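You operate a simulated robot arm through the tools that you are given. There is no shell and no other tool.

The job below is to be done with a simulated robot arm. You get a single attempt, and the scene is never put back.

TASK
Take the mounted gauge off its bracket and plug the bore.
Fine: thumb screw free first; unscrew fully; gauge in the stand's empty hole; yellow plug fully down.

The check looks at the end state, three seconds after you hand in, the way a careful person would. Anything else that was tipped, shoved, dropped, spilled or broken makes it a failure.

THE ROBOT
A 6-joint arm with a two-finger parallel gripper, fixed in place. Base frame: the origin is at the foot of the arm, x ahead of it, y to its left, z up; the work surface is at about z = 800. Readings come in mm, rad, newtons and seconds.
With the tool pointing down near the work surface it reaches from about 260 to 680 mm from the base axis. Its first joint turns from -1.152 to 1.152 rad. Payload 2.9 kg.
The tool frame sits at the grasp point between the pads (the TCP): z along the fingers, y along the line on which they close. The tips reach 30 mm beyond it. The gripper opens to 110 mm. The fingers are 20 mm wide and 10 mm thick; the gripper's body (48 by 112 mm) begins 55 mm behind the TCP.
Orientation is that of the tool frame in the base frame, as [roll, pitch, yaw] about the fixed x, y, z axes, in that order (R = Rz(yaw) Ry(pitch) Rx(roll)). With the fingers straight down and closing along the base's y, the tool's x points along the base's -x, its y along +y and its z along -z.

THE INTERFACE
- The arm moves only by the tool step_arm. Its argument "plan" is a list of rows, each a list of 7 numbers: the finger opening in mm, from 0 to 110, then the shift along the tool's x, y, z in units of 200 mm (1.0 is 200 mm), then the turn, a rotation vector about the tool's x, y, z in units of 60 degrees (1.0 is 60 degrees). In form: [[gripper, x, y, z, rx, ry, rz], ...]. A call has 1 to 20 rows; each row is the pose to reach, as a shift and turn from the pose commanded when the call began, along the tool's axes at that moment. A call with a number of a shift or a turn outside -1 to 1 is refused whole. A row lasts 0.2 s, in which the tool goes at most 50 mm and 0.15 rad; a call with a longer step from one row to the next is refused whole, and so is a gripper value outside its range. A pose out of reach is approached as far as the arm can. The call stops where the force on the tool passes 40 N (or 10 N more than at its start, if that is more) or the arm is blocked; 0.2 s more then pass. The fingers move at their own pace (about 108 mm/s each) and stop on an object; they squeeze with about 38 N. The grip force told is the motor's: it shows also when the fingers shut on nothing. Time passes only in rows, and 0.2 s behind the last, so rows that repeat a pose let the fingers close. It gives the time, the measured TCP pose, the force on the tool (base axes), the opening and the grip force at its end, in the units of the frame above (readings bear some noise), with the torque about the TCP (base axes, N m) and any sound that the robot's microphone picked up.
- Cameras (640 x 400 px; columns grow to the right, rows downward): "scene" is fixed at [58, 417.4, 1395.9]; the picture's right is [-0.91, -0.42, 0.00], its down [-0.20, 0.43, -0.88] and it looks along [0.37, -0.80, -0.47] (base axes); focal length 363 px, centre (320, 200). "wrist" rides on the gripper at [72, 17, -103] in the tool frame; the picture's right is [-0.23, 0.97, 0.00], its down [-0.76, -0.18, -0.62] and it looks along [-0.61, -0.14, 0.78] (tool axes); focal length 222 px, centre (320, 200).
- grab_frame(camera): a new picture of that camera. It takes no simulated time.
- measure_at(camera, pixels): for up to 12 pixels [column, row] of the newest picture of that camera ("zoom" is the newest enlarged one), the place [x, y, z] in the base frame of the surface seen there, good to about 2 mm. It takes no simulated time.
- inspect(camera, box): a new picture of the part [left, top, right, bottom] of that camera's present view, enlarged. It takes no simulated time.
- sign_off(): hands the job in; it is judged then, once.

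Leave the gripper open and the arm clear of the work at the hand-in unless told otherwise.

The tools are called after "Call:" by a JSON object that holds its "name" and its "arguments". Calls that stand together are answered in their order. step_arm: Moves the arm, as the interface text tells. Its arguments: {"type":"object","properties":{"plan":{"type":"array","items":{"type":"array","items":{"type":"number"}}}},"required":["plan"]} The other tools are called the same way: grab_frame (camera) takes a picture; measure_at (camera, pixels) gives the place of the surface under pixels of a picture; inspect (camera, box) takes an enlarged picture of a part of a camera's view; sign_off () hands the job in.

At the start:

```text
clock: 0.0
tool_pos: [352.6, -156.5, 1137.3]
ee_rot: [-3.141, 0.0, 3.141]
force: [-0.7, -0.3, -0.2]
moment: [-0.01, 0.0, -0.04]
gripper_width: 109.9
gripper_force: 0.1
```

scene: 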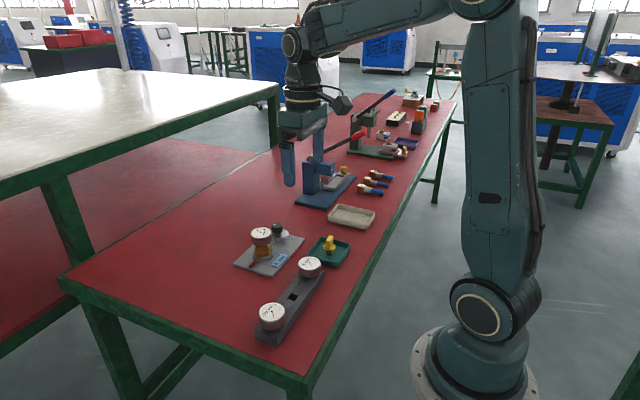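
wrist: 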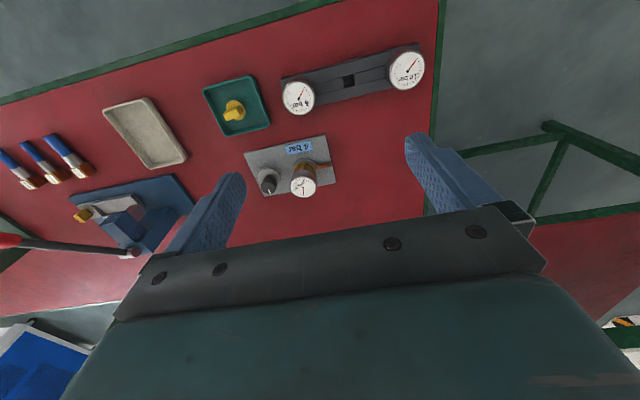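

I see the gauge bracket plate around (270,250) in the scene view, with a black stand holding two gauges and an empty middle hole, and a yellow plug in a green tray. I'll take enlarged views of them.

Call:
{"name": "inspect", "arguments": {"camera": "scene", "box": [220, 200, 380, 360]}}

Call:
{"name": "inspect", "arguments": {"camera": "wrist", "box": [190, 30, 440, 210]}}

```text
2.50 times, centred on (300, 280) of scene
```

zoom: 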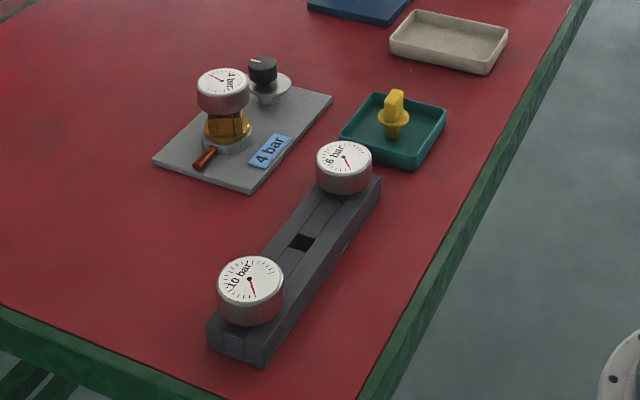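

```text
2.22 times, centred on (315, 120) of wrist
```

zoom: 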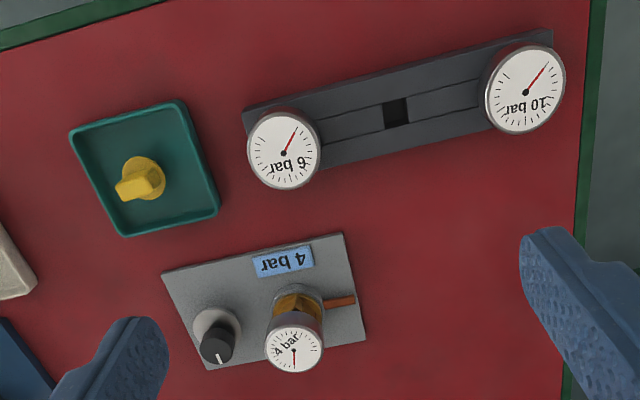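

I'll measure the key parts in the newest zoom (wrist): gauge top (293,350), brass body (297,305), copper rod (340,301), knob (218,345), disc under the knob (215,320), plate, stand hole (397,113), the stand's two gauges, the plug (137,187) and the tray.

Call:
{"name": "measure_at", "arguments": {"camera": "zoom", "pixels": [[293, 350], [297, 302], [345, 300], [218, 343], [222, 316], [250, 290], [397, 113], [283, 152], [525, 92], [130, 190], [150, 170], [185, 130]]}}

Call:
{"name": "inspect", "arguments": {"camera": "scene", "box": [230, 215, 310, 280]}}

```text
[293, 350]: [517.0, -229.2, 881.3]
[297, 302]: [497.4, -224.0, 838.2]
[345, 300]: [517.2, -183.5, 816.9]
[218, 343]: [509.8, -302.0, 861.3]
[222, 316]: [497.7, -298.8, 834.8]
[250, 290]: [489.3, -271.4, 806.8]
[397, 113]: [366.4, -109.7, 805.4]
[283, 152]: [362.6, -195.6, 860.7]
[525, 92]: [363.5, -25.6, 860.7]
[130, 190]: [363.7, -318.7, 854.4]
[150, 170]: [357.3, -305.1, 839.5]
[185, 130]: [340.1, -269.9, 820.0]
```

```text
6.15 times, centred on (270, 248) of scene
```

zoom: 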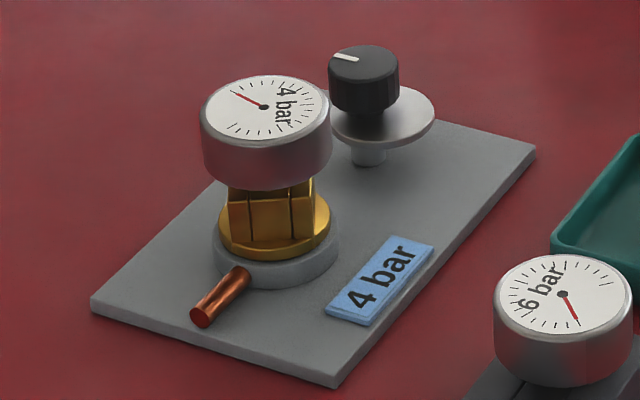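

The gauge is a brass hex with a flange in a collar. Beside it is a black knob with a white mark over a metal disc on a post, probably the thumb screw. I'll bring the wrist camera closer, well above everything, to see how the lock works.

Call:
{"name": "step_arm", "arguments": {"plan": [[110, -0.023, -0.08, 0.17, 0, 0, 0], [110, -0.046, -0.16, 0.34, 0, 0, 0], [110, -0.07, -0.24, 0.51, 0, 0, 0], [110, -0.092, -0.318, 0.685, 0, 0, 0], [110, -0.092, -0.318, 0.685, 0, 0, 0]]}}

Call:
{"name": "grab_frame", "arguments": {"camera": "wrist"}}

```text
clock: 1.2
tool_pos: [369.3, -222.3, 1000.3]
ee_rot: [-3.141, -0.001, 3.141]
force: [0.7, -0.2, 0.7]
moment: [0.01, 0.0, 0.02]
gripper_width: 110.0
gripper_force: 0.0
```

```text
taken
```

wrist: 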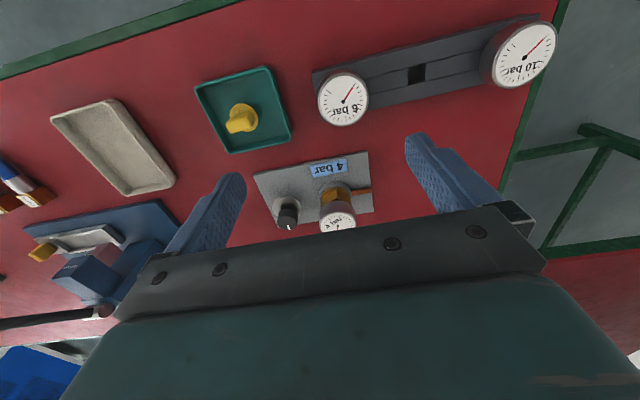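

The gauge and knob are at (335,215) and (287,215). I'll enlarge there.

Call:
{"name": "inspect", "arguments": {"camera": "wrist", "box": [240, 145, 390, 240]}}

Call:
{"name": "inspect", "arguments": {"camera": "wrist", "box": [300, 10, 570, 140]}}

```text
4.21 times, centred on (315, 192) of wrist
```

zoom: 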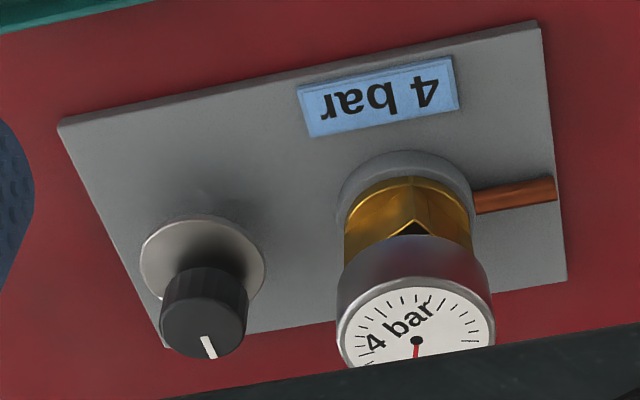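

```text
2.37 times, centred on (435, 75) of wrist
```

zoom: 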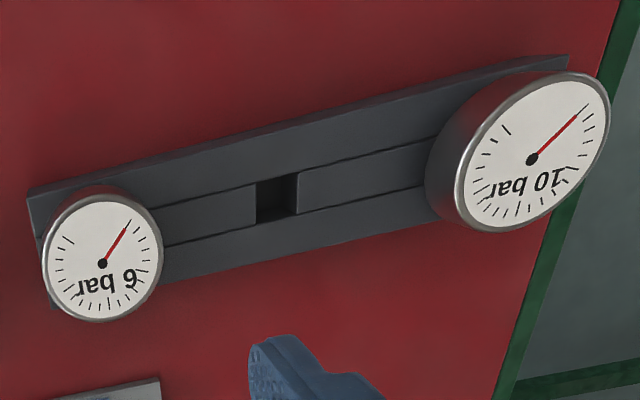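

I want a closer look at the copper rod and the knob/disc to decide which is the thumb screw.

Call:
{"name": "inspect", "arguments": {"camera": "scene", "box": [248, 240, 280, 260]}}

Call:
{"name": "inspect", "arguments": {"camera": "scene", "box": [250, 215, 298, 245]}}

Call:
{"name": "inspect", "arguments": {"camera": "wrist", "box": [310, 170, 380, 215]}}

```text
16.00 times, centred on (264, 250) of scene
```

zoom: 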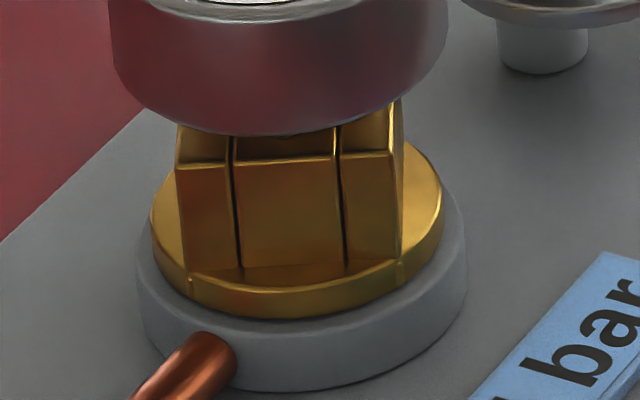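

```text
13.33 times, centred on (274, 230) of scene
```

zoom: 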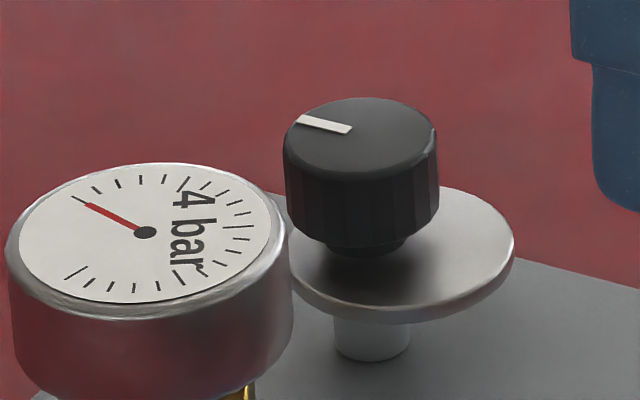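

```text
8.89 times, centred on (345, 192) of wrist
```

zoom: 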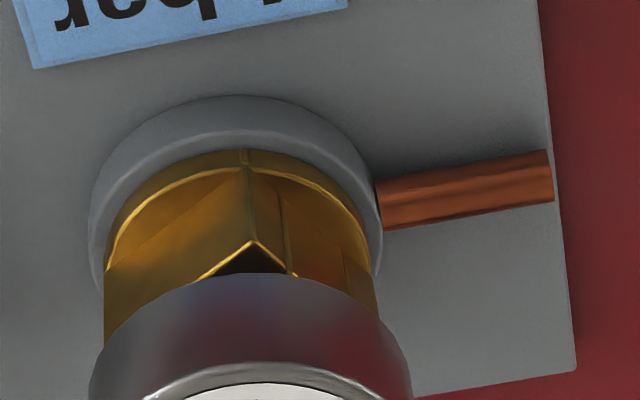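

I'll re-enlarge the wrist view and measure the edges of disc, knob, collar, brass, gauge head and plate.

Call:
{"name": "inspect", "arguments": {"camera": "wrist", "box": [240, 145, 390, 240]}}

Call:
{"name": "measure_at", "arguments": {"camera": "zoom", "pixels": [[145, 255], [260, 270], [200, 222], [163, 320], [245, 320], [205, 347], [345, 330], [490, 325], [415, 340], [343, 200], [472, 190], [405, 155]]}}

Call:
{"name": "measure_at", "arguments": {"camera": "zoom", "pixels": [[62, 125], [537, 25], [564, 275], [165, 345], [380, 95], [480, 205], [550, 195], [518, 193], [410, 195], [380, 210], [450, 210], [412, 320]]}}

```text
4.21 times, centred on (315, 192) of wrist
```

zoom: 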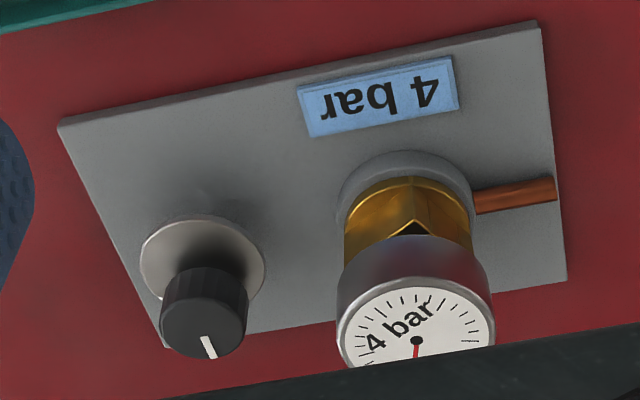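

```text
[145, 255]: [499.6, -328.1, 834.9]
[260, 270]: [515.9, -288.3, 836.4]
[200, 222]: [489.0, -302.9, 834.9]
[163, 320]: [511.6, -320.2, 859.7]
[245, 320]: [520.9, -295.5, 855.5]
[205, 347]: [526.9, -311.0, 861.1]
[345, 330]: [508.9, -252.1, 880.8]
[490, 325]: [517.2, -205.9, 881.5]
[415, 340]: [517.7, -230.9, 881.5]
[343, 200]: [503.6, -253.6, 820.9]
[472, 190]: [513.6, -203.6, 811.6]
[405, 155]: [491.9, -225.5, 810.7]
```

```text
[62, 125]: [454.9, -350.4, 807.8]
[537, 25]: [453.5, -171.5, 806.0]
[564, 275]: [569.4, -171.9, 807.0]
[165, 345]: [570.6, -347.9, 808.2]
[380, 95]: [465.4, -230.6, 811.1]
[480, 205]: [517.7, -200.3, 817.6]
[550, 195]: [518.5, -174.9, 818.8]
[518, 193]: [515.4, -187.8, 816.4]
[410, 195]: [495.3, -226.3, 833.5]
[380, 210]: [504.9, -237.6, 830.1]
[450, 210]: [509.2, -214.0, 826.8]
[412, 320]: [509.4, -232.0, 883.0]
```

The gauge axis is about (517,-229) and the knob axis about (512,-304). Now I'll measure the stand: top surface, hole edges, case edges, and also the plug.

Call:
{"name": "inspect", "arguments": {"camera": "wrist", "box": [300, 10, 570, 140]}}

Call:
{"name": "measure_at", "arguments": {"camera": "zoom", "pixels": [[225, 160], [220, 205], [220, 235], [257, 200], [297, 190], [276, 183], [276, 218], [276, 200], [102, 263], [532, 160], [45, 200], [565, 60]]}}

Call:
{"name": "inspect", "arguments": {"camera": "scene", "box": [245, 245, 355, 345]}}

Call:
{"name": "measure_at", "arguments": {"camera": "zoom", "pixels": [[300, 200], [330, 230], [325, 212], [330, 218], [345, 200], [318, 222], [360, 240], [365, 280], [380, 80], [140, 265], [370, 115], [145, 295]]}}

```text
2.37 times, centred on (435, 75) of wrist
```

zoom: 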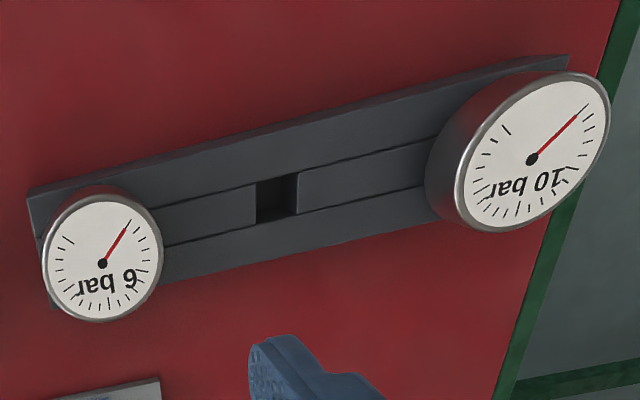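

```text
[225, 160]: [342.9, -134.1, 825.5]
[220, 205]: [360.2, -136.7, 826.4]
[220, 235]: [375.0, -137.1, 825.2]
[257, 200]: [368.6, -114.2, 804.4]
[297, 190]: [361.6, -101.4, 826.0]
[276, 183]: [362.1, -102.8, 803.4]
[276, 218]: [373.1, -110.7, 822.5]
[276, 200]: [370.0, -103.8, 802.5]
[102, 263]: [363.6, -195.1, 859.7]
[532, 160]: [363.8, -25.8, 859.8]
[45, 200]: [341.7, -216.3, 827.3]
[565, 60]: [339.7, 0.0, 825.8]
```

```text
4.00 times, centred on (300, 295) of scene
```

zoom: 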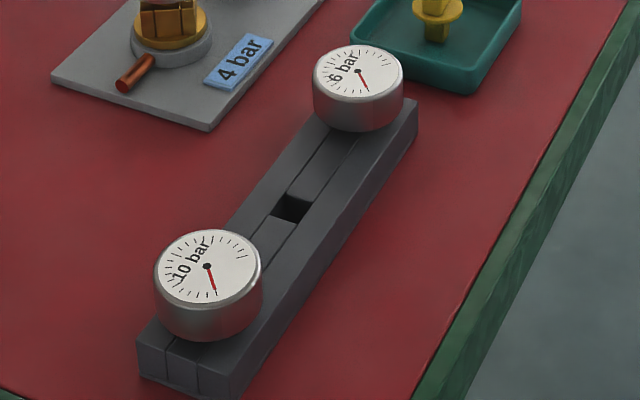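

```text
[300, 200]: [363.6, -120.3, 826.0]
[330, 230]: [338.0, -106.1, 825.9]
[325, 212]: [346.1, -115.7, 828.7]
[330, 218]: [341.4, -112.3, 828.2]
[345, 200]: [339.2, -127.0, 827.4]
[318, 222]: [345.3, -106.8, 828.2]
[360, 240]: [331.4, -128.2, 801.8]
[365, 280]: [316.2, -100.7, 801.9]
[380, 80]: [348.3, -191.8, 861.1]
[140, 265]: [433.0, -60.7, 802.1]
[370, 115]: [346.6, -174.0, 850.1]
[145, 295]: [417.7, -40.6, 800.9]
```

The stand top is z≈826, with the hole at about (364,-110.5). Now I'll measure the mounted case bottom, brass hex and flange heights in a scene zoom, and check under the stand's gauges.

Call:
{"name": "inspect", "arguments": {"camera": "scene", "box": [244, 222, 284, 262]}}

Call:
{"name": "measure_at", "arguments": {"camera": "zoom", "pixels": [[275, 180], [275, 218], [275, 235], [275, 285], [275, 300], [275, 315], [200, 260], [350, 240], [150, 110], [390, 120], [275, 342], [275, 350]]}}

Call:
{"name": "inspect", "arguments": {"camera": "scene", "box": [292, 250, 332, 290]}}

Call:
{"name": "measure_at", "arguments": {"camera": "zoom", "pixels": [[300, 130], [300, 190], [300, 210], [300, 225], [300, 240], [200, 200], [160, 180], [450, 180], [460, 100], [150, 120], [360, 200], [360, 225]]}}

```text
10.00 times, centred on (264, 242) of scene
```

zoom: 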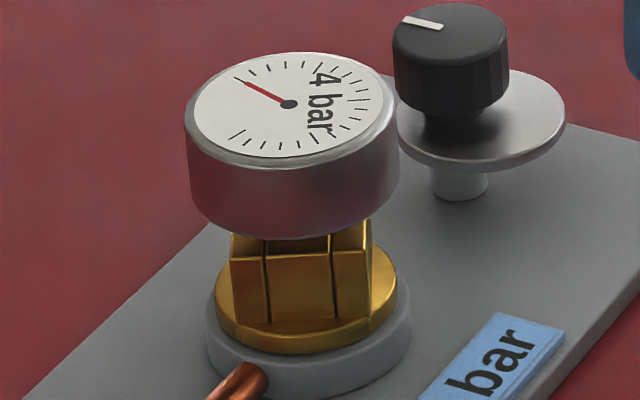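

```text
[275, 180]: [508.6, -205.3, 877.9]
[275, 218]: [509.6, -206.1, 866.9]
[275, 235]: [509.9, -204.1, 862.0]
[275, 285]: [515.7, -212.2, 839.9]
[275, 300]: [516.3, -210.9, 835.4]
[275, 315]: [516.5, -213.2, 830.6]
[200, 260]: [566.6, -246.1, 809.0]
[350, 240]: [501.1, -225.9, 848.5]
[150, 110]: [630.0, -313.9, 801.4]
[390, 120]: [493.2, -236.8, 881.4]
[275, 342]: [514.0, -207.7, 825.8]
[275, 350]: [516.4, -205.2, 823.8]
```

```text
10.00 times, centred on (312, 270) of scene
```

zoom: 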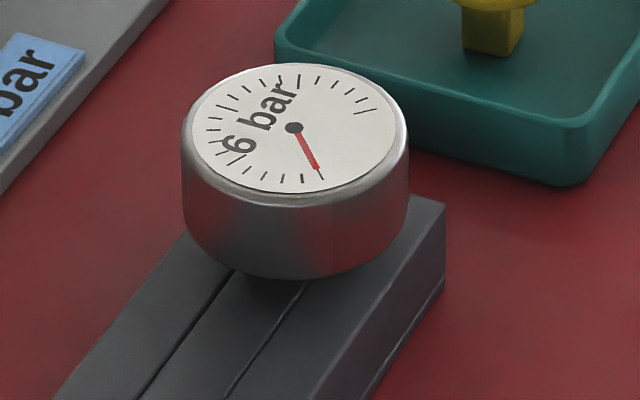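

```text
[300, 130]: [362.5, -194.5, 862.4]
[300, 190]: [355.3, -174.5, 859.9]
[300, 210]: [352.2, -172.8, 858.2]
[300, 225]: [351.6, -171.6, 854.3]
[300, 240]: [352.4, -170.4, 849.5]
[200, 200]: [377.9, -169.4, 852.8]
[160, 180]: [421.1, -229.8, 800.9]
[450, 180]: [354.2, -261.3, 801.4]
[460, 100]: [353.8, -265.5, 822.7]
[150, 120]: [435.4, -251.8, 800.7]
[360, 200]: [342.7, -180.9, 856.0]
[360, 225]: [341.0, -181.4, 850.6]
```

The stand's gauges have a 20 mm case (841–861) held above the stand by a narrow stem I can't see. I want a lower side view of the mounted gauge. I'll tilt the tool 45° forward, staying high, so the wrist camera looks nearly level along +x.

Call:
{"name": "step_arm", "arguments": {"plan": [[110, 0.016, 0.018, 0.06, 0, -0.125, 0], [110, 0.032, 0.036, 0.12, 0, -0.25, 0], [110, 0.048, 0.055, 0.18, 0, -0.375, 0], [110, 0.064, 0.073, 0.25, 0, -0.5, 0], [110, 0.08, 0.09, 0.31, 0, -0.625, 0], [110, 0.095, 0.11, 0.375, 0, -0.75, 0], [110, 0.095, 0.11, 0.375, 0, -0.75, 0]]}}

Call:
{"name": "grab_frame", "arguments": {"camera": "wrist"}}

Call:
{"name": "grab_frame", "arguments": {"camera": "scene"}}

```text
clock: 2.8
tool_pos: [351.7, -198.6, 924.5]
ee_rot: [-3.142, 0.789, -3.141]
force: [-0.8, 0.3, 0.4]
moment: [0.0, 0.01, 0.0]
gripper_width: 109.7
gripper_force: 0.1
```

```text
taken
```

wrist: 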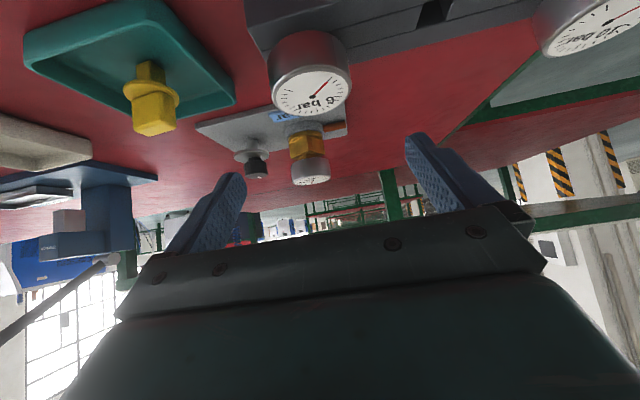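

```text
taken
```

scene: 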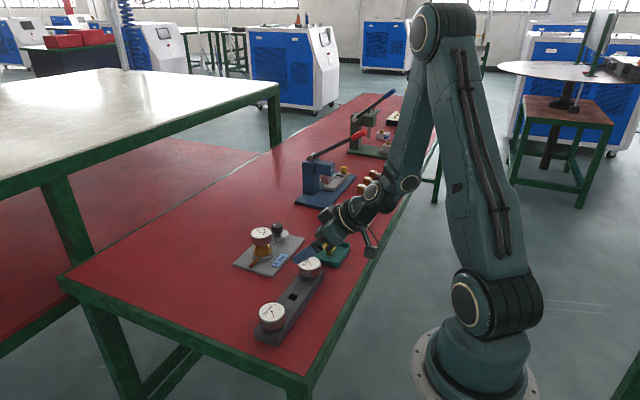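

The gauge and knob now show in side view at (305,155) and (255,160). I'll enlarge them and the stand gauge.

Call:
{"name": "inspect", "arguments": {"camera": "wrist", "box": [220, 100, 360, 200]}}

Call:
{"name": "inspect", "arguments": {"camera": "wrist", "box": [100, 0, 380, 150]}}

```text
4.00 times, centred on (290, 150) of wrist
```

zoom: 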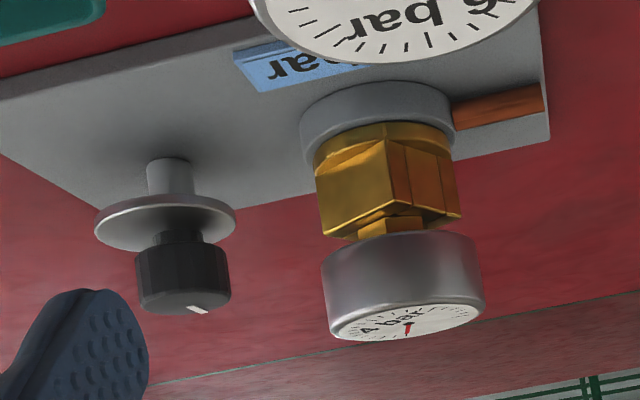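

```text
2.29 times, centred on (240, 75) of wrist
```

zoom: 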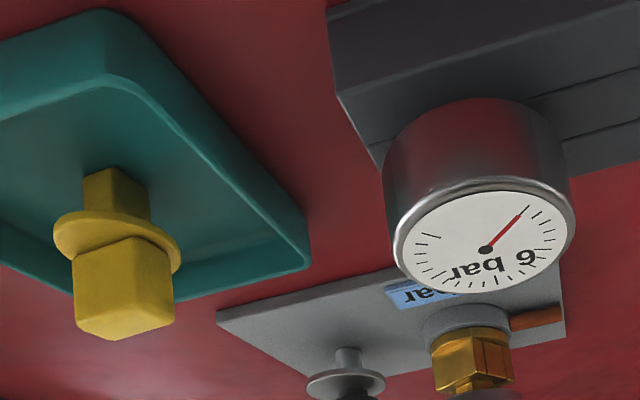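

The gauge is case, thin square neck, hex with flange, then collar. The yellow plug has a square body, flange and square stem. I'll check the stand gauge's case bottom and the knob heights by measuring in this zoom.

Call:
{"name": "measure_at", "arguments": {"camera": "zoom", "pixels": [[440, 112], [475, 103], [475, 92], [530, 105], [485, 250], [120, 260], [120, 225], [115, 190], [75, 240], [175, 265], [125, 330], [90, 170]]}}

Call:
{"name": "inspect", "arguments": {"camera": "wrist", "box": [220, 100, 360, 200]}}

Call:
{"name": "measure_at", "arguments": {"camera": "zoom", "pixels": [[170, 175], [120, 205], [230, 215], [165, 235], [160, 255], [180, 305], [142, 290], [228, 280], [385, 220], [400, 240], [385, 195], [355, 170]]}}

```text
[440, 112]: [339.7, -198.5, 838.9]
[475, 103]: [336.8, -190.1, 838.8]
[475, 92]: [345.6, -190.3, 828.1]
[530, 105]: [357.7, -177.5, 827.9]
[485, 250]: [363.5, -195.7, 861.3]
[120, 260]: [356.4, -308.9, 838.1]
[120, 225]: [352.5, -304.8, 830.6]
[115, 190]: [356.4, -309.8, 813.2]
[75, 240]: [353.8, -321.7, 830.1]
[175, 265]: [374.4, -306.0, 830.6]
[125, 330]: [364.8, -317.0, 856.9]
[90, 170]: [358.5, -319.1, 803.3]
```

```text
4.00 times, centred on (290, 150) of wrist
```

zoom: 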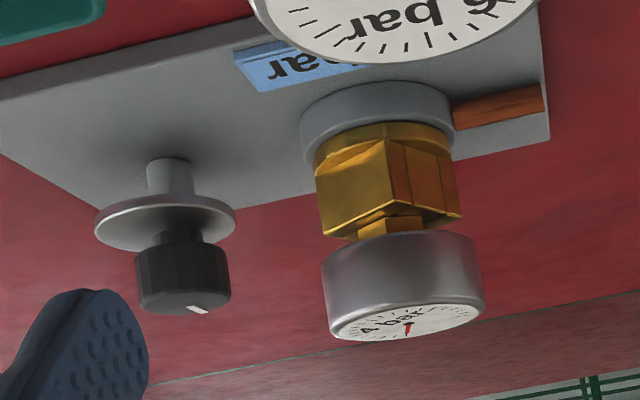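

```text
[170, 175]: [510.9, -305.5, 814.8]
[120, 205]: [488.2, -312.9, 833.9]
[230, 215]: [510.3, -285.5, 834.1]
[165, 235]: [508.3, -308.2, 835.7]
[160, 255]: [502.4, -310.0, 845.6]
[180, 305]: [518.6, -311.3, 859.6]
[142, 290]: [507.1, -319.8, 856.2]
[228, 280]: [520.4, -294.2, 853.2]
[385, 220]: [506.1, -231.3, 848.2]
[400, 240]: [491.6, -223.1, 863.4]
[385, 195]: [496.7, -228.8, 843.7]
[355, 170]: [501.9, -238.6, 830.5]
```

Geometry so far: knob axis about (513,-307), knob z 839–860, disc at 835, gauge axis (517,-229), case z 861–881. I'll go back to vertical and move high above the knob with the fingers narrowed to 56 mm.

Call:
{"name": "step_arm", "arguments": {"plan": [[110, -0.15, -0.05, 0.01, 0, 0.125, 0], [110, -0.29, -0.12, 0.02, 0, 0.25, 0], [110, -0.43, -0.19, 0.03, 0, 0.375, 0], [110, -0.55, -0.27, 0.04, 0, 0.5, 0], [90, -0.64, -0.35, 0.08, 0, 0.625, 0], [70, -0.73, -0.43, 0.14, 0, 0.75, 0], [56, -0.8, -0.5, 0.22, 0, 0.75, 0], [56, -0.83, -0.54, 0.3, 0, 0.75, 0], [56, -0.83, -0.54, 0.3, 0, 0.75, 0]]}}

Call:
{"name": "grab_frame", "arguments": {"camera": "wrist"}}

```text
clock: 4.8
tool_pos: [511.7, -306.8, 999.8]
ee_rot: [3.141, -0.001, -3.141]
force: [0.3, -0.7, 0.5]
moment: [0.01, 0.0, 0.0]
gripper_width: 55.9
gripper_force: 0.0
```

```text
taken
```

wrist: 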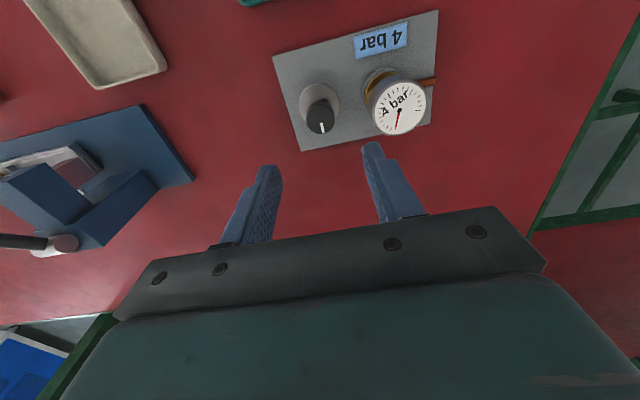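

I'm above the knob at (511.7,-306.8,999.8). I'll enlarge and re-measure the knob and the gauge.

Call:
{"name": "inspect", "arguments": {"camera": "wrist", "box": [280, 60, 440, 160]}}

Call:
{"name": "measure_at", "arguments": {"camera": "zoom", "pixels": [[160, 240], [110, 230], [215, 230], [160, 275], [165, 290], [160, 210], [80, 170], [160, 110], [235, 170], [475, 200], [375, 205], [580, 200]]}}

```text
4.00 times, centred on (360, 110) of wrist
```

zoom: 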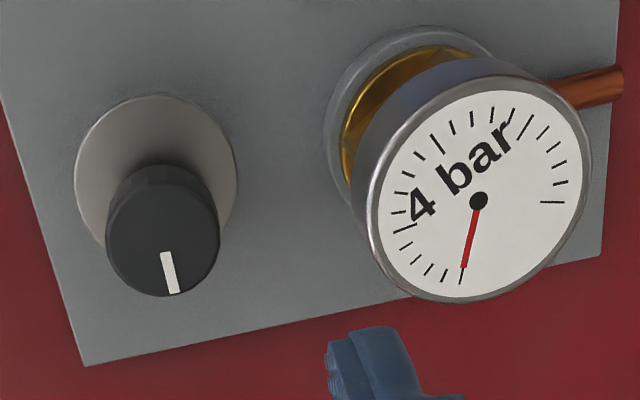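

```text
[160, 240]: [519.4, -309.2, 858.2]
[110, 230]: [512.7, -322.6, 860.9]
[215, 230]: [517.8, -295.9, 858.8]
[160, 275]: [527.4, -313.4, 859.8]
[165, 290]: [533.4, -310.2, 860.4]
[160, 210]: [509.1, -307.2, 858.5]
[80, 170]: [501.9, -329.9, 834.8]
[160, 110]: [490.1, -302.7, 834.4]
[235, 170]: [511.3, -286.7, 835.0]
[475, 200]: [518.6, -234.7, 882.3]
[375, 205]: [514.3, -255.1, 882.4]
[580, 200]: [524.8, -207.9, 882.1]
```

The knob top and the post agree on an axis near (519,-307.5). The disc is offset from that axis by several mm, so it looks eccentric. I'll centre over the knob, lower to z=915 with tips still above everything, and look again.

Call:
{"name": "step_arm", "arguments": {"plan": [[56, -0.018, -0.002, 0.15, 0, 0, 0], [56, -0.036, -0.004, 0.3, 0, 0, 0], [56, -0.036, -0.004, 0.42, 0, 0, 0], [56, -0.036, -0.004, 0.42, 0, 0, 0]]}}

Call:
{"name": "grab_frame", "arguments": {"camera": "wrist"}}

Call:
{"name": "inspect", "arguments": {"camera": "wrist", "box": [220, 80, 440, 230]}}

```text
clock: 5.8
tool_pos: [518.9, -307.2, 916.6]
ee_rot: [3.141, 0.002, -3.141]
force: [-0.2, 0.3, -0.5]
moment: [0.0, 0.01, 0.02]
gripper_width: 56.0
gripper_force: 0.1
```

```text
taken
```

wrist: 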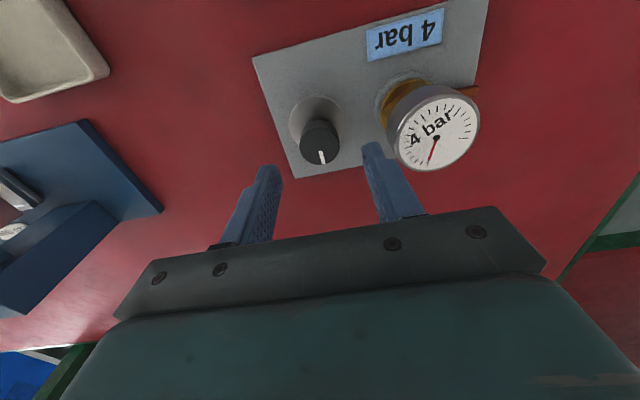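

```text
2.67 times, centred on (330, 155) of wrist
```

zoom: 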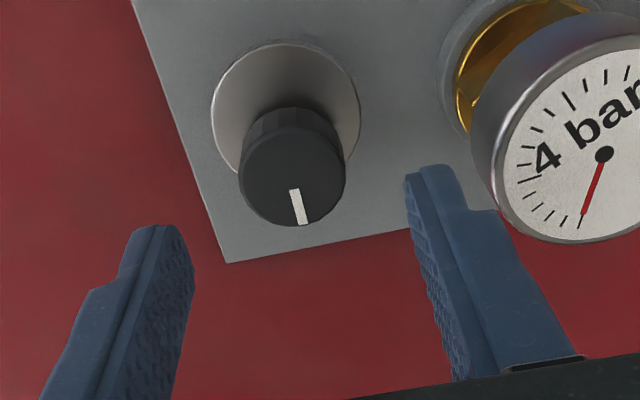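

The knob axis computes to (518.5,-307), right under the TCP, and its white mark points +x. I'll lower to TCP z=873 (tips at 843, above the disc at 836) and close on the knob.

Call:
{"name": "step_arm", "arguments": {"plan": [[56, 0.002, 0, 0.08, 0, 0, 0], [56, 0.002, 0, 0.15, 0, 0, 0], [56, 0.002, 0, 0.218, 0, 0, 0], [56, 0.002, 0, 0.218, 0, 0, 0], [40, 0.002, 0, 0.218, 0, 0, 0], [20, 0.002, 0, 0.218, 0, 0, 0], [20, 0.002, 0, 0.218, 0, 0, 0], [20, 0.002, 0, 0.218, 0, 0, 0]]}}

Call:
{"name": "grab_frame", "arguments": {"camera": "wrist"}}

```text
clock: 7.6
tool_pos: [517.6, -307.5, 872.9]
ee_rot: [-3.141, 0.001, 3.139]
force: [1.6, -9.2, -4.3]
moment: [0.18, -0.38, -0.01]
gripper_width: 31.4
gripper_force: 44.8
```

```text
taken
```

wrist: 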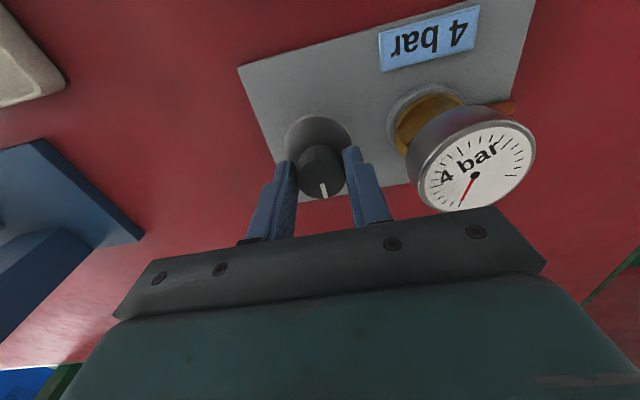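

The grip is on the knob (31.4 mm) with a -9 N sideways bias, so I'll shift 1 mm to -y and turn counter-clockwise from above (negative rz) through 60°.

Call:
{"name": "step_arm", "arguments": {"plan": [[20, 0, -0.005, 0, 0, 0, 0], [20, 0, -0.005, 0, 0, 0, -0.1], [20, 0, -0.005, 0, 0, 0, -0.2], [20, 0, -0.005, 0, 0, 0, -0.3], [20, 0, -0.005, 0, 0, 0, -0.4], [20, 0, -0.005, 0, 0, 0, -0.5], [20, 0, -0.005, 0, 0, 0, -0.6], [20, 0, -0.005, 0, 0, 0, -0.7], [20, 0, -0.005, 0, 0, 0, -0.8], [20, 0, -0.005, 0, 0, 0, -0.9], [20, 0, -0.005, 0, 0, 0, -1.0], [20, 0, -0.005, 0, 0, 0, -1.0]]}}

Call:
{"name": "grab_frame", "arguments": {"camera": "wrist"}}

Call:
{"name": "inspect", "arguments": {"camera": "scene", "box": [230, 205, 310, 265]}}

```text
clock: 10.2
tool_pos: [519.3, -310.1, 872.8]
ee_rot: [-3.138, 0.001, -2.095]
force: [12.1, -24.6, -14.0]
moment: [-0.1, 0.17, -0.04]
gripper_width: 31.6
gripper_force: 45.3
```

```text
taken
```

wrist: 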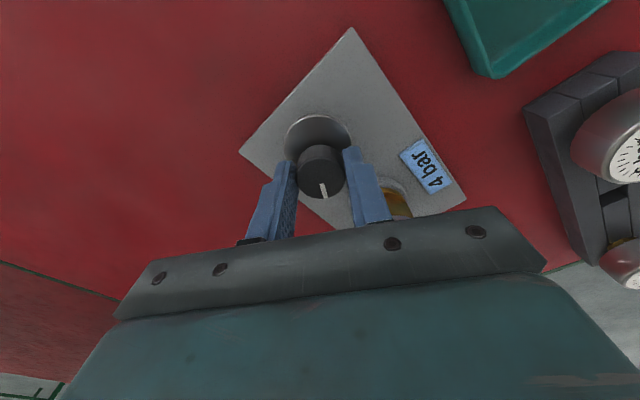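

```text
6.67 times, centred on (270, 235) of scene
```

zoom: 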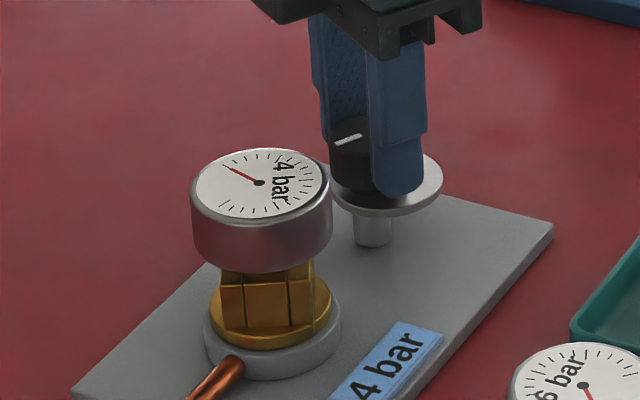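

The knob turned with the fingers (its mark stayed aligned in the wrist view) and the torque is small. I'll zoom to see whether the eccentric disc turned too.

Call:
{"name": "inspect", "arguments": {"camera": "wrist", "box": [240, 90, 400, 210]}}

Call:
{"name": "inspect", "arguments": {"camera": "scene", "box": [262, 215, 294, 245]}}

```text
3.33 times, centred on (320, 150) of wrist
```

zoom: 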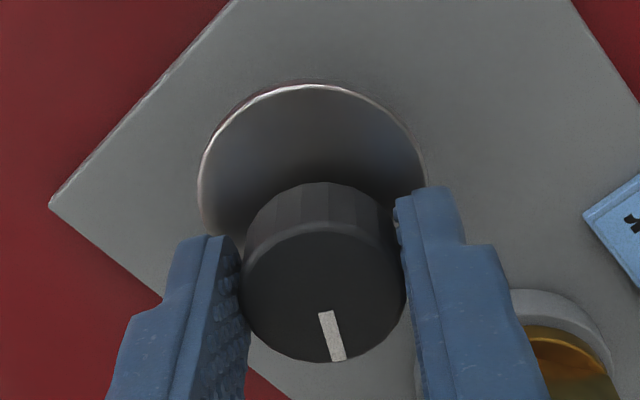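

```text
13.33 times, centred on (278, 230) of scene
```

zoom: 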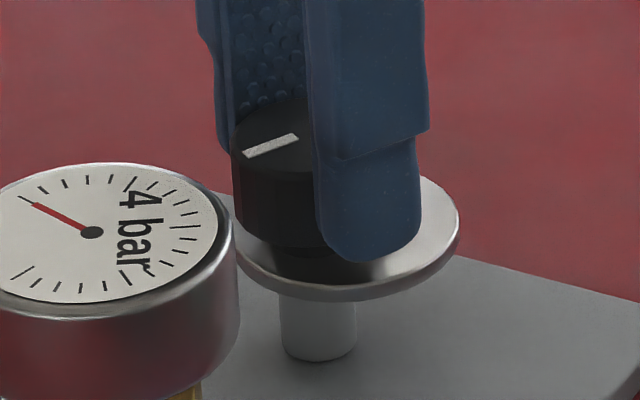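

The disc turned together with the knob (a cam), and the side force has built up to 27 N. I'll open the fingers in place to relieve it, then look at the knob's height and centre.

Call:
{"name": "step_arm", "arguments": {"plan": [[40, 0, 0, 0, 0, 0, 0], [56, 0, 0, 0, 0, 0, 0], [56, 0, 0, 0, 0, 0, 0]]}}

Call:
{"name": "inspect", "arguments": {"camera": "wrist", "box": [240, 90, 400, 210]}}

Call:
{"name": "measure_at", "arguments": {"camera": "zoom", "pixels": [[325, 250], [325, 290], [325, 350], [280, 290], [370, 290], [310, 95], [210, 190], [420, 180], [310, 140]]}}

```text
clock: 11.0
tool_pos: [518.7, -309.5, 872.6]
ee_rot: [3.141, 0.001, -2.095]
force: [0.6, -0.2, 0.2]
moment: [-0.01, 0.02, 0.0]
gripper_width: 55.8
gripper_force: 0.1
```

```text
3.33 times, centred on (320, 150) of wrist
```

zoom: 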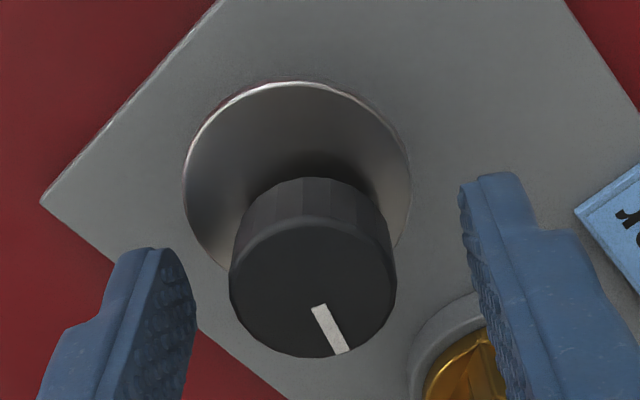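

```text
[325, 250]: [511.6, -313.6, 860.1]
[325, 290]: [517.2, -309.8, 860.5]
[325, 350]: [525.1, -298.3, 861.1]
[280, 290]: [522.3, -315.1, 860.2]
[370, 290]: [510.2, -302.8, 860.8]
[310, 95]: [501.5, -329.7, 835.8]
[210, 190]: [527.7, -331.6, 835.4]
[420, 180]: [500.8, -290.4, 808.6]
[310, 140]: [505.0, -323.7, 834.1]
```

Some parts seem shifted by a couple of mm, so I'll take the same scene zoom as at the start to check whether the plate moved.

Call:
{"name": "inspect", "arguments": {"camera": "scene", "box": [230, 215, 310, 280]}}

```text
6.15 times, centred on (270, 248) of scene
```

zoom: 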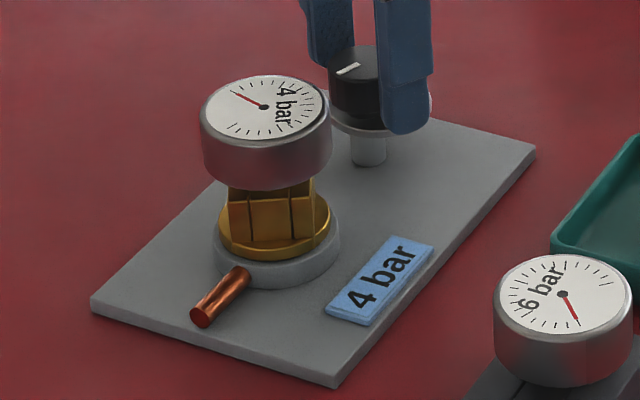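

The plate is exactly where it was. The knob turns freely and its height hasn't changed yet. I'll re-grip, shifted 0.8 mm along tool -y, and turn another 60° counter-clockwise.

Call:
{"name": "step_arm", "arguments": {"plan": [[40, 0, -0.004, 0, 0, 0, 0], [20, 0, -0.004, 0, 0, 0, 0], [20, 0, -0.004, 0, 0, 0, 0], [20, 0, -0.004, 0, 0, 0, -0.1], [20, 0, -0.004, 0, 0, 0, -0.2], [20, 0, -0.004, 0, 0, 0, -0.3], [20, 0, -0.004, 0, 0, 0, -0.4], [20, 0, -0.004, 0, 0, 0, -0.5], [20, 0, -0.004, 0, 0, 0, -0.6], [20, 0, -0.004, 0, 0, 0, -0.7], [20, 0, -0.004, 0, 0, 0, -0.8], [20, 0, -0.004, 0, 0, 0, -0.9], [20, 0, -0.004, 0, 0, 0, -1.0], [20, 0, -0.004, 0, 0, 0, -1.0]]}}

Call:
{"name": "inspect", "arguments": {"camera": "wrist", "box": [240, 90, 400, 210]}}

Call:
{"name": "inspect", "arguments": {"camera": "scene", "box": [230, 215, 310, 280]}}

```text
clock: 14.0
tool_pos: [520.6, -308.7, 873.7]
ee_rot: [-3.138, -0.003, -1.044]
force: [20.0, -4.9, 0.2]
moment: [0.0, -0.24, 0.0]
gripper_width: 31.4
gripper_force: 45.2
```

```text
3.33 times, centred on (320, 150) of wrist
```

zoom: 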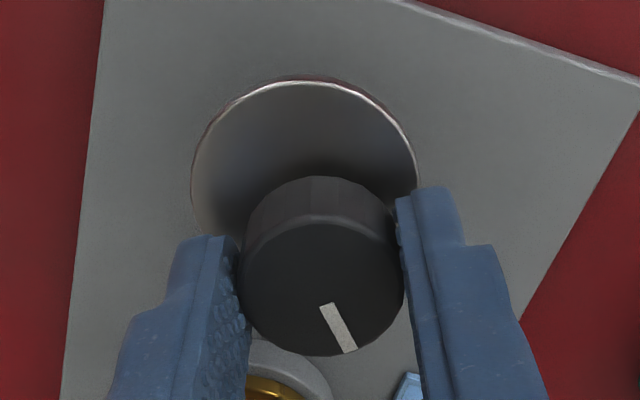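

```text
6.15 times, centred on (270, 248) of scene
```

zoom: 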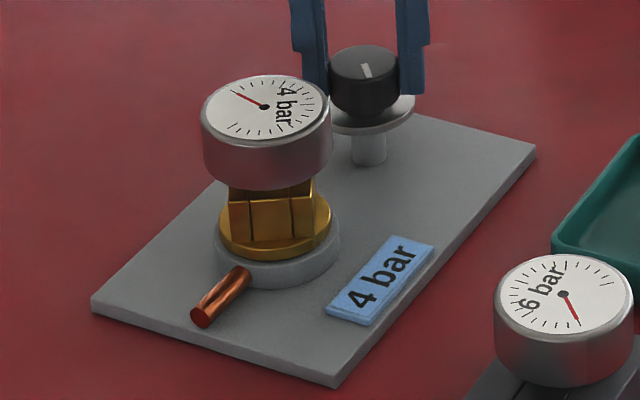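

The disc keeps turning with the knob: its right edge in the scene went from 434 to 414 px. The knob height still looks the same. I'll release, measure, re-grip and continue another 60°.

Call:
{"name": "step_arm", "arguments": {"plan": [[40, 0, 0, 0, 0, 0, 0], [50, 0, 0, 0, 0, 0, 0], [50, 0, 0, 0, 0, 0, 0]]}}

Call:
{"name": "inspect", "arguments": {"camera": "wrist", "box": [240, 90, 400, 210]}}

Call:
{"name": "measure_at", "arguments": {"camera": "zoom", "pixels": [[325, 250], [325, 290], [290, 290], [360, 290], [310, 140], [300, 110]]}}

```text
clock: 14.8
tool_pos: [519.0, -308.1, 872.0]
ee_rot: [-3.141, 0.0, -1.047]
force: [0.1, 0.0, 0.2]
moment: [0.02, -0.01, -0.02]
gripper_width: 50.0
gripper_force: 0.1
```

```text
3.33 times, centred on (320, 150) of wrist
```

zoom: 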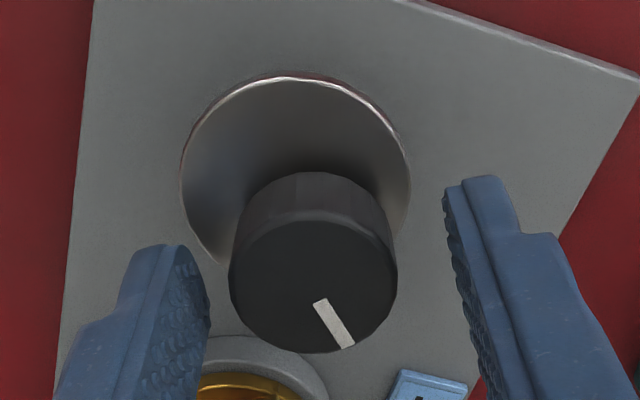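

```text
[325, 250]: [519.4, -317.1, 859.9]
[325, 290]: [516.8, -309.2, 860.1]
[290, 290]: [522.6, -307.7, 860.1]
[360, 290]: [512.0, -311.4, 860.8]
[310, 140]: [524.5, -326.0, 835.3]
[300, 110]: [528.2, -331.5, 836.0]
```

The knob is at about (519.5,-309), still z=860. I'll shift 1 mm along tool +x, re-grip and turn another 60° counter-clockwise.

Call:
{"name": "step_arm", "arguments": {"plan": [[40, 0.005, 0, 0, 0, 0, 0], [20, 0.005, 0, 0, 0, 0, 0], [20, 0.005, 0, 0, 0, 0, 0], [20, 0.005, 0, 0, 0, 0, -0.1], [20, 0.005, 0, 0, 0, 0, -0.2], [20, 0.005, 0, 0, 0, 0, -0.3], [20, 0.005, 0, 0, 0, 0, -0.4], [20, 0.005, 0, 0, 0, 0, -0.5], [20, 0.005, 0, 0, 0, 0, -0.6], [20, 0.005, 0, 0, 0, 0, -0.7], [20, 0.005, 0, 0, 0, 0, -0.8], [20, 0.005, 0, 0, 0, 0, -0.9], [20, 0.005, 0, 0, 0, 0, -1.0], [20, 0.005, 0, 0, 0, 0, -1.0]]}}

Call:
{"name": "grab_frame", "arguments": {"camera": "wrist"}}

Call:
{"name": "inspect", "arguments": {"camera": "scene", "box": [230, 215, 310, 280]}}

```text
clock: 16.6
tool_pos: [519.6, -309.4, 873.0]
ee_rot: [-3.137, 0.021, -0.657]
force: [-2.3, -3.2, 3.9]
moment: [0.2, 1.37, 0.01]
gripper_width: 31.1
gripper_force: 44.8
out of reach, approached as far as the arm can: row 7, 8
stopped in row 8: the force on the tool passed its limit at 70 N (the readings are from after the stop); the commanded pose is now the measured one
```

```text
taken
```

wrist: 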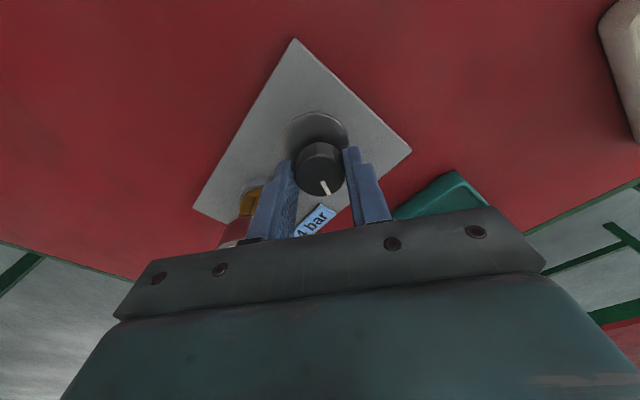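

```text
6.15 times, centred on (270, 248) of scene
```

zoom: 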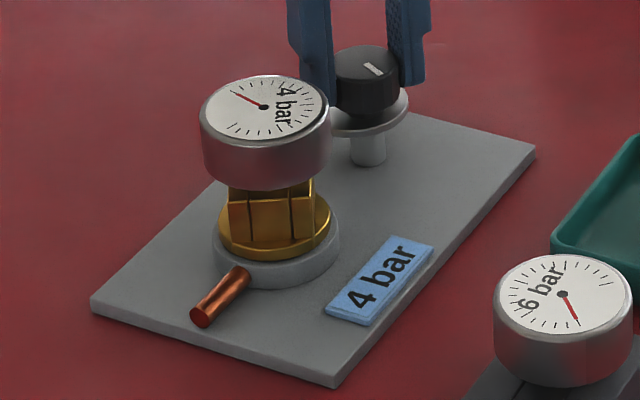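

The wrist reached its turn limit after about 140° total; nothing moved on the plate. I'll release the knob and check it, then wind the wrist back clockwise with open fingers.

Call:
{"name": "step_arm", "arguments": {"plan": [[40, 0, 0, 0, 0, 0, 0], [50, 0, 0, 0, 0, 0, 0], [50, 0, 0, 0, 0, 0, 0]]}}

Call:
{"name": "inspect", "arguments": {"camera": "wrist", "box": [240, 90, 400, 210]}}

Call:
{"name": "inspect", "arguments": {"camera": "scene", "box": [262, 215, 294, 245]}}

```text
clock: 17.4
tool_pos: [522.3, -307.9, 872.8]
ee_rot: [-3.134, 0.02, -0.656]
force: [0.2, 0.7, -0.1]
moment: [-0.02, 0.01, 0.03]
gripper_width: 50.1
gripper_force: 0.1
```

```text
3.33 times, centred on (320, 150) of wrist
```

zoom: 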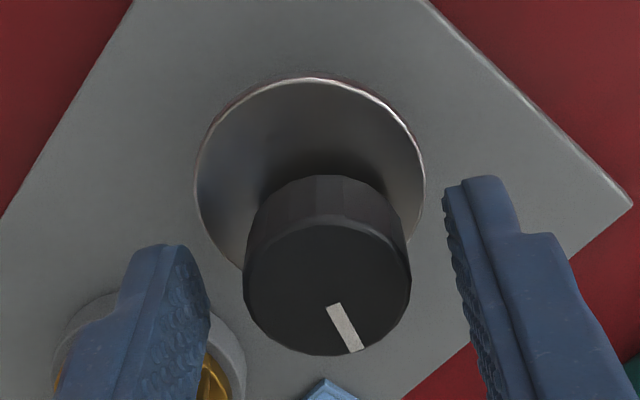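

```text
13.33 times, centred on (278, 230) of scene
```

zoom: 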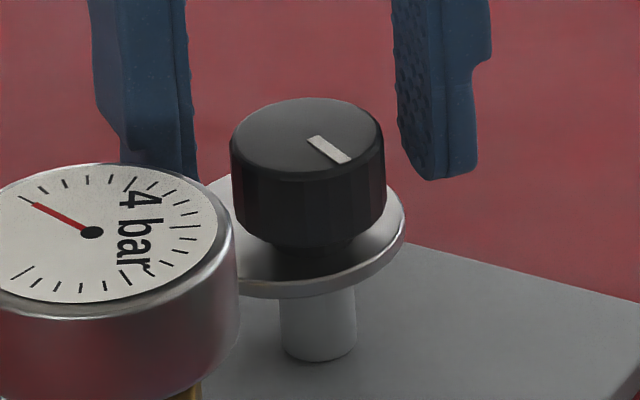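

The knob is unchanged in height and sits upright. The tool is slightly tilted from the limit stop. I'll level the tool and begin unwinding clockwise with open fingers.

Call:
{"name": "step_arm", "arguments": {"plan": [[50, 0, 0, 0, -0.007, 0.019, 0.05], [50, 0, 0, 0, -0.007, 0.019, 0.15]]}}

Call:
{"name": "step_arm", "arguments": {"plan": [[50, 0, 0, 0, 0, 0, 0.13], [50, 0, 0, 0, 0, 0, 0.27], [50, 0, 0, 0, 0, 0, 0.41], [50, 0, 0, 0, 0, 0, 0.55], [50, 0, 0, 0, 0, 0, 0.69], [50, 0, 0, 0, 0, 0, 0.83], [50, 0, 0, 0, 0, 0, 0.97], [50, 0, 0, 0, 0, 0, 1.0]]}}

```text
clock: 18.0
tool_pos: [520.5, -308.0, 872.7]
ee_rot: [3.14, 0.001, -0.813]
force: [0.4, -0.1, -0.4]
moment: [-0.04, 0.01, -0.02]
gripper_width: 50.2
gripper_force: 0.0
```

```text
clock: 19.8
tool_pos: [520.8, -306.8, 872.4]
ee_rot: [3.14, -0.002, -1.86]
force: [-0.4, -0.2, 0.8]
moment: [-0.03, -0.02, -0.01]
gripper_width: 50.0
gripper_force: 0.0
```

Level again and turning freely. I'll continue unwinding clockwise with four more 60° turns, fingers open at 50 mm around the knob.

Call:
{"name": "step_arm", "arguments": {"plan": [[50, 0, 0, 0, 0, 0, 0.13], [50, 0, 0, 0, 0, 0, 0.27], [50, 0, 0, 0, 0, 0, 0.41], [50, 0, 0, 0, 0, 0, 0.55], [50, 0, 0, 0, 0, 0, 0.69], [50, 0, 0, 0, 0, 0, 0.83], [50, 0, 0, 0, 0, 0, 0.97], [50, 0, 0, 0, 0, 0, 1.0]]}}

Call:
{"name": "step_arm", "arguments": {"plan": [[50, 0, 0, 0, 0, 0, 0.13], [50, 0, 0, 0, 0, 0, 0.27], [50, 0, 0, 0, 0, 0, 0.41], [50, 0, 0, 0, 0, 0, 0.55], [50, 0, 0, 0, 0, 0, 0.69], [50, 0, 0, 0, 0, 0, 0.83], [50, 0, 0, 0, 0, 0, 0.97], [50, 0, 0, 0, 0, 0, 1.0]]}}

Call:
{"name": "step_arm", "arguments": {"plan": [[50, 0, 0, 0, 0, 0, 0.13], [50, 0, 0, 0, 0, 0, 0.27], [50, 0, 0, 0, 0, 0, 0.41], [50, 0, 0, 0, 0, 0, 0.55], [50, 0, 0, 0, 0, 0, 0.69], [50, 0, 0, 0, 0, 0, 0.83], [50, 0, 0, 0, 0, 0, 0.97], [50, 0, 0, 0, 0, 0, 1.0]]}}

Call:
{"name": "grab_frame", "arguments": {"camera": "wrist"}}

```text
clock: 21.6
tool_pos: [521.8, -307.9, 873.4]
ee_rot: [3.14, -0.003, -2.907]
force: [-0.3, -0.3, 0.9]
moment: [0.0, 0.02, 0.0]
gripper_width: 50.2
gripper_force: 0.0
```

```text
clock: 23.4
tool_pos: [521.9, -308.8, 872.5]
ee_rot: [-3.139, 0.0, 2.329]
force: [-0.4, 0.1, 0.2]
moment: [0.0, 0.05, 0.02]
gripper_width: 50.4
gripper_force: 0.0
```

```text
clock: 25.2
tool_pos: [520.9, -308.5, 872.0]
ee_rot: [-3.141, 0.003, 1.28]
force: [0.2, -0.6, 0.3]
moment: [0.02, -0.05, -0.01]
gripper_width: 50.1
gripper_force: 0.1
```

```text
taken
```

wrist: 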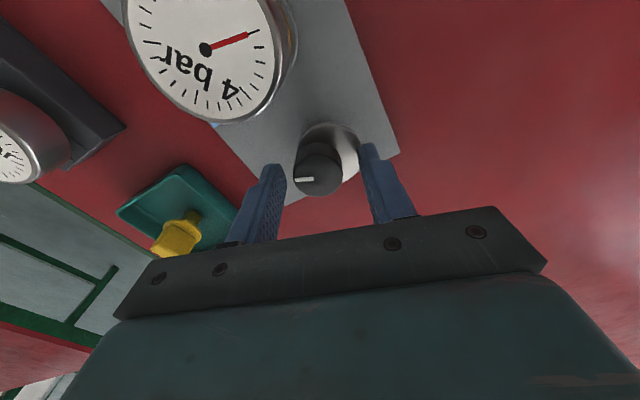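

I've unwound to yaw 1.28 rad. I'll zoom to centre on the knob before gripping.

Call:
{"name": "inspect", "arguments": {"camera": "wrist", "box": [240, 90, 400, 210]}}

Call:
{"name": "inspect", "arguments": {"camera": "scene", "box": [262, 215, 294, 245]}}

```text
3.33 times, centred on (320, 150) of wrist
```

zoom: 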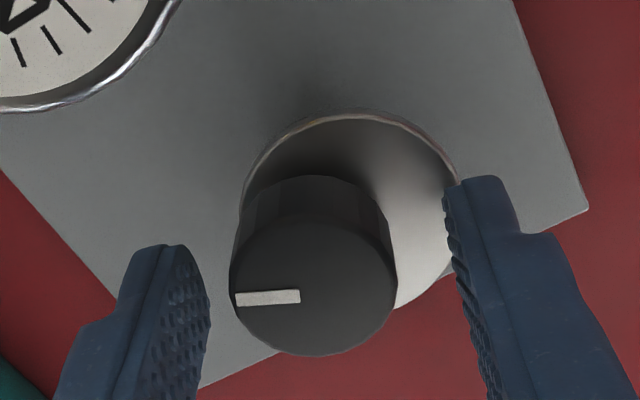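

```text
13.33 times, centred on (278, 230) of scene
```

zoom: 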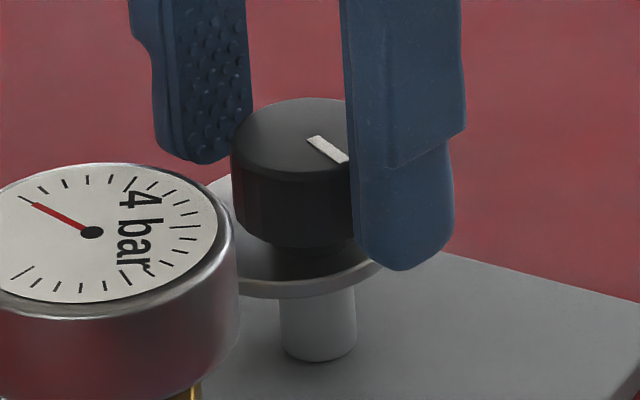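

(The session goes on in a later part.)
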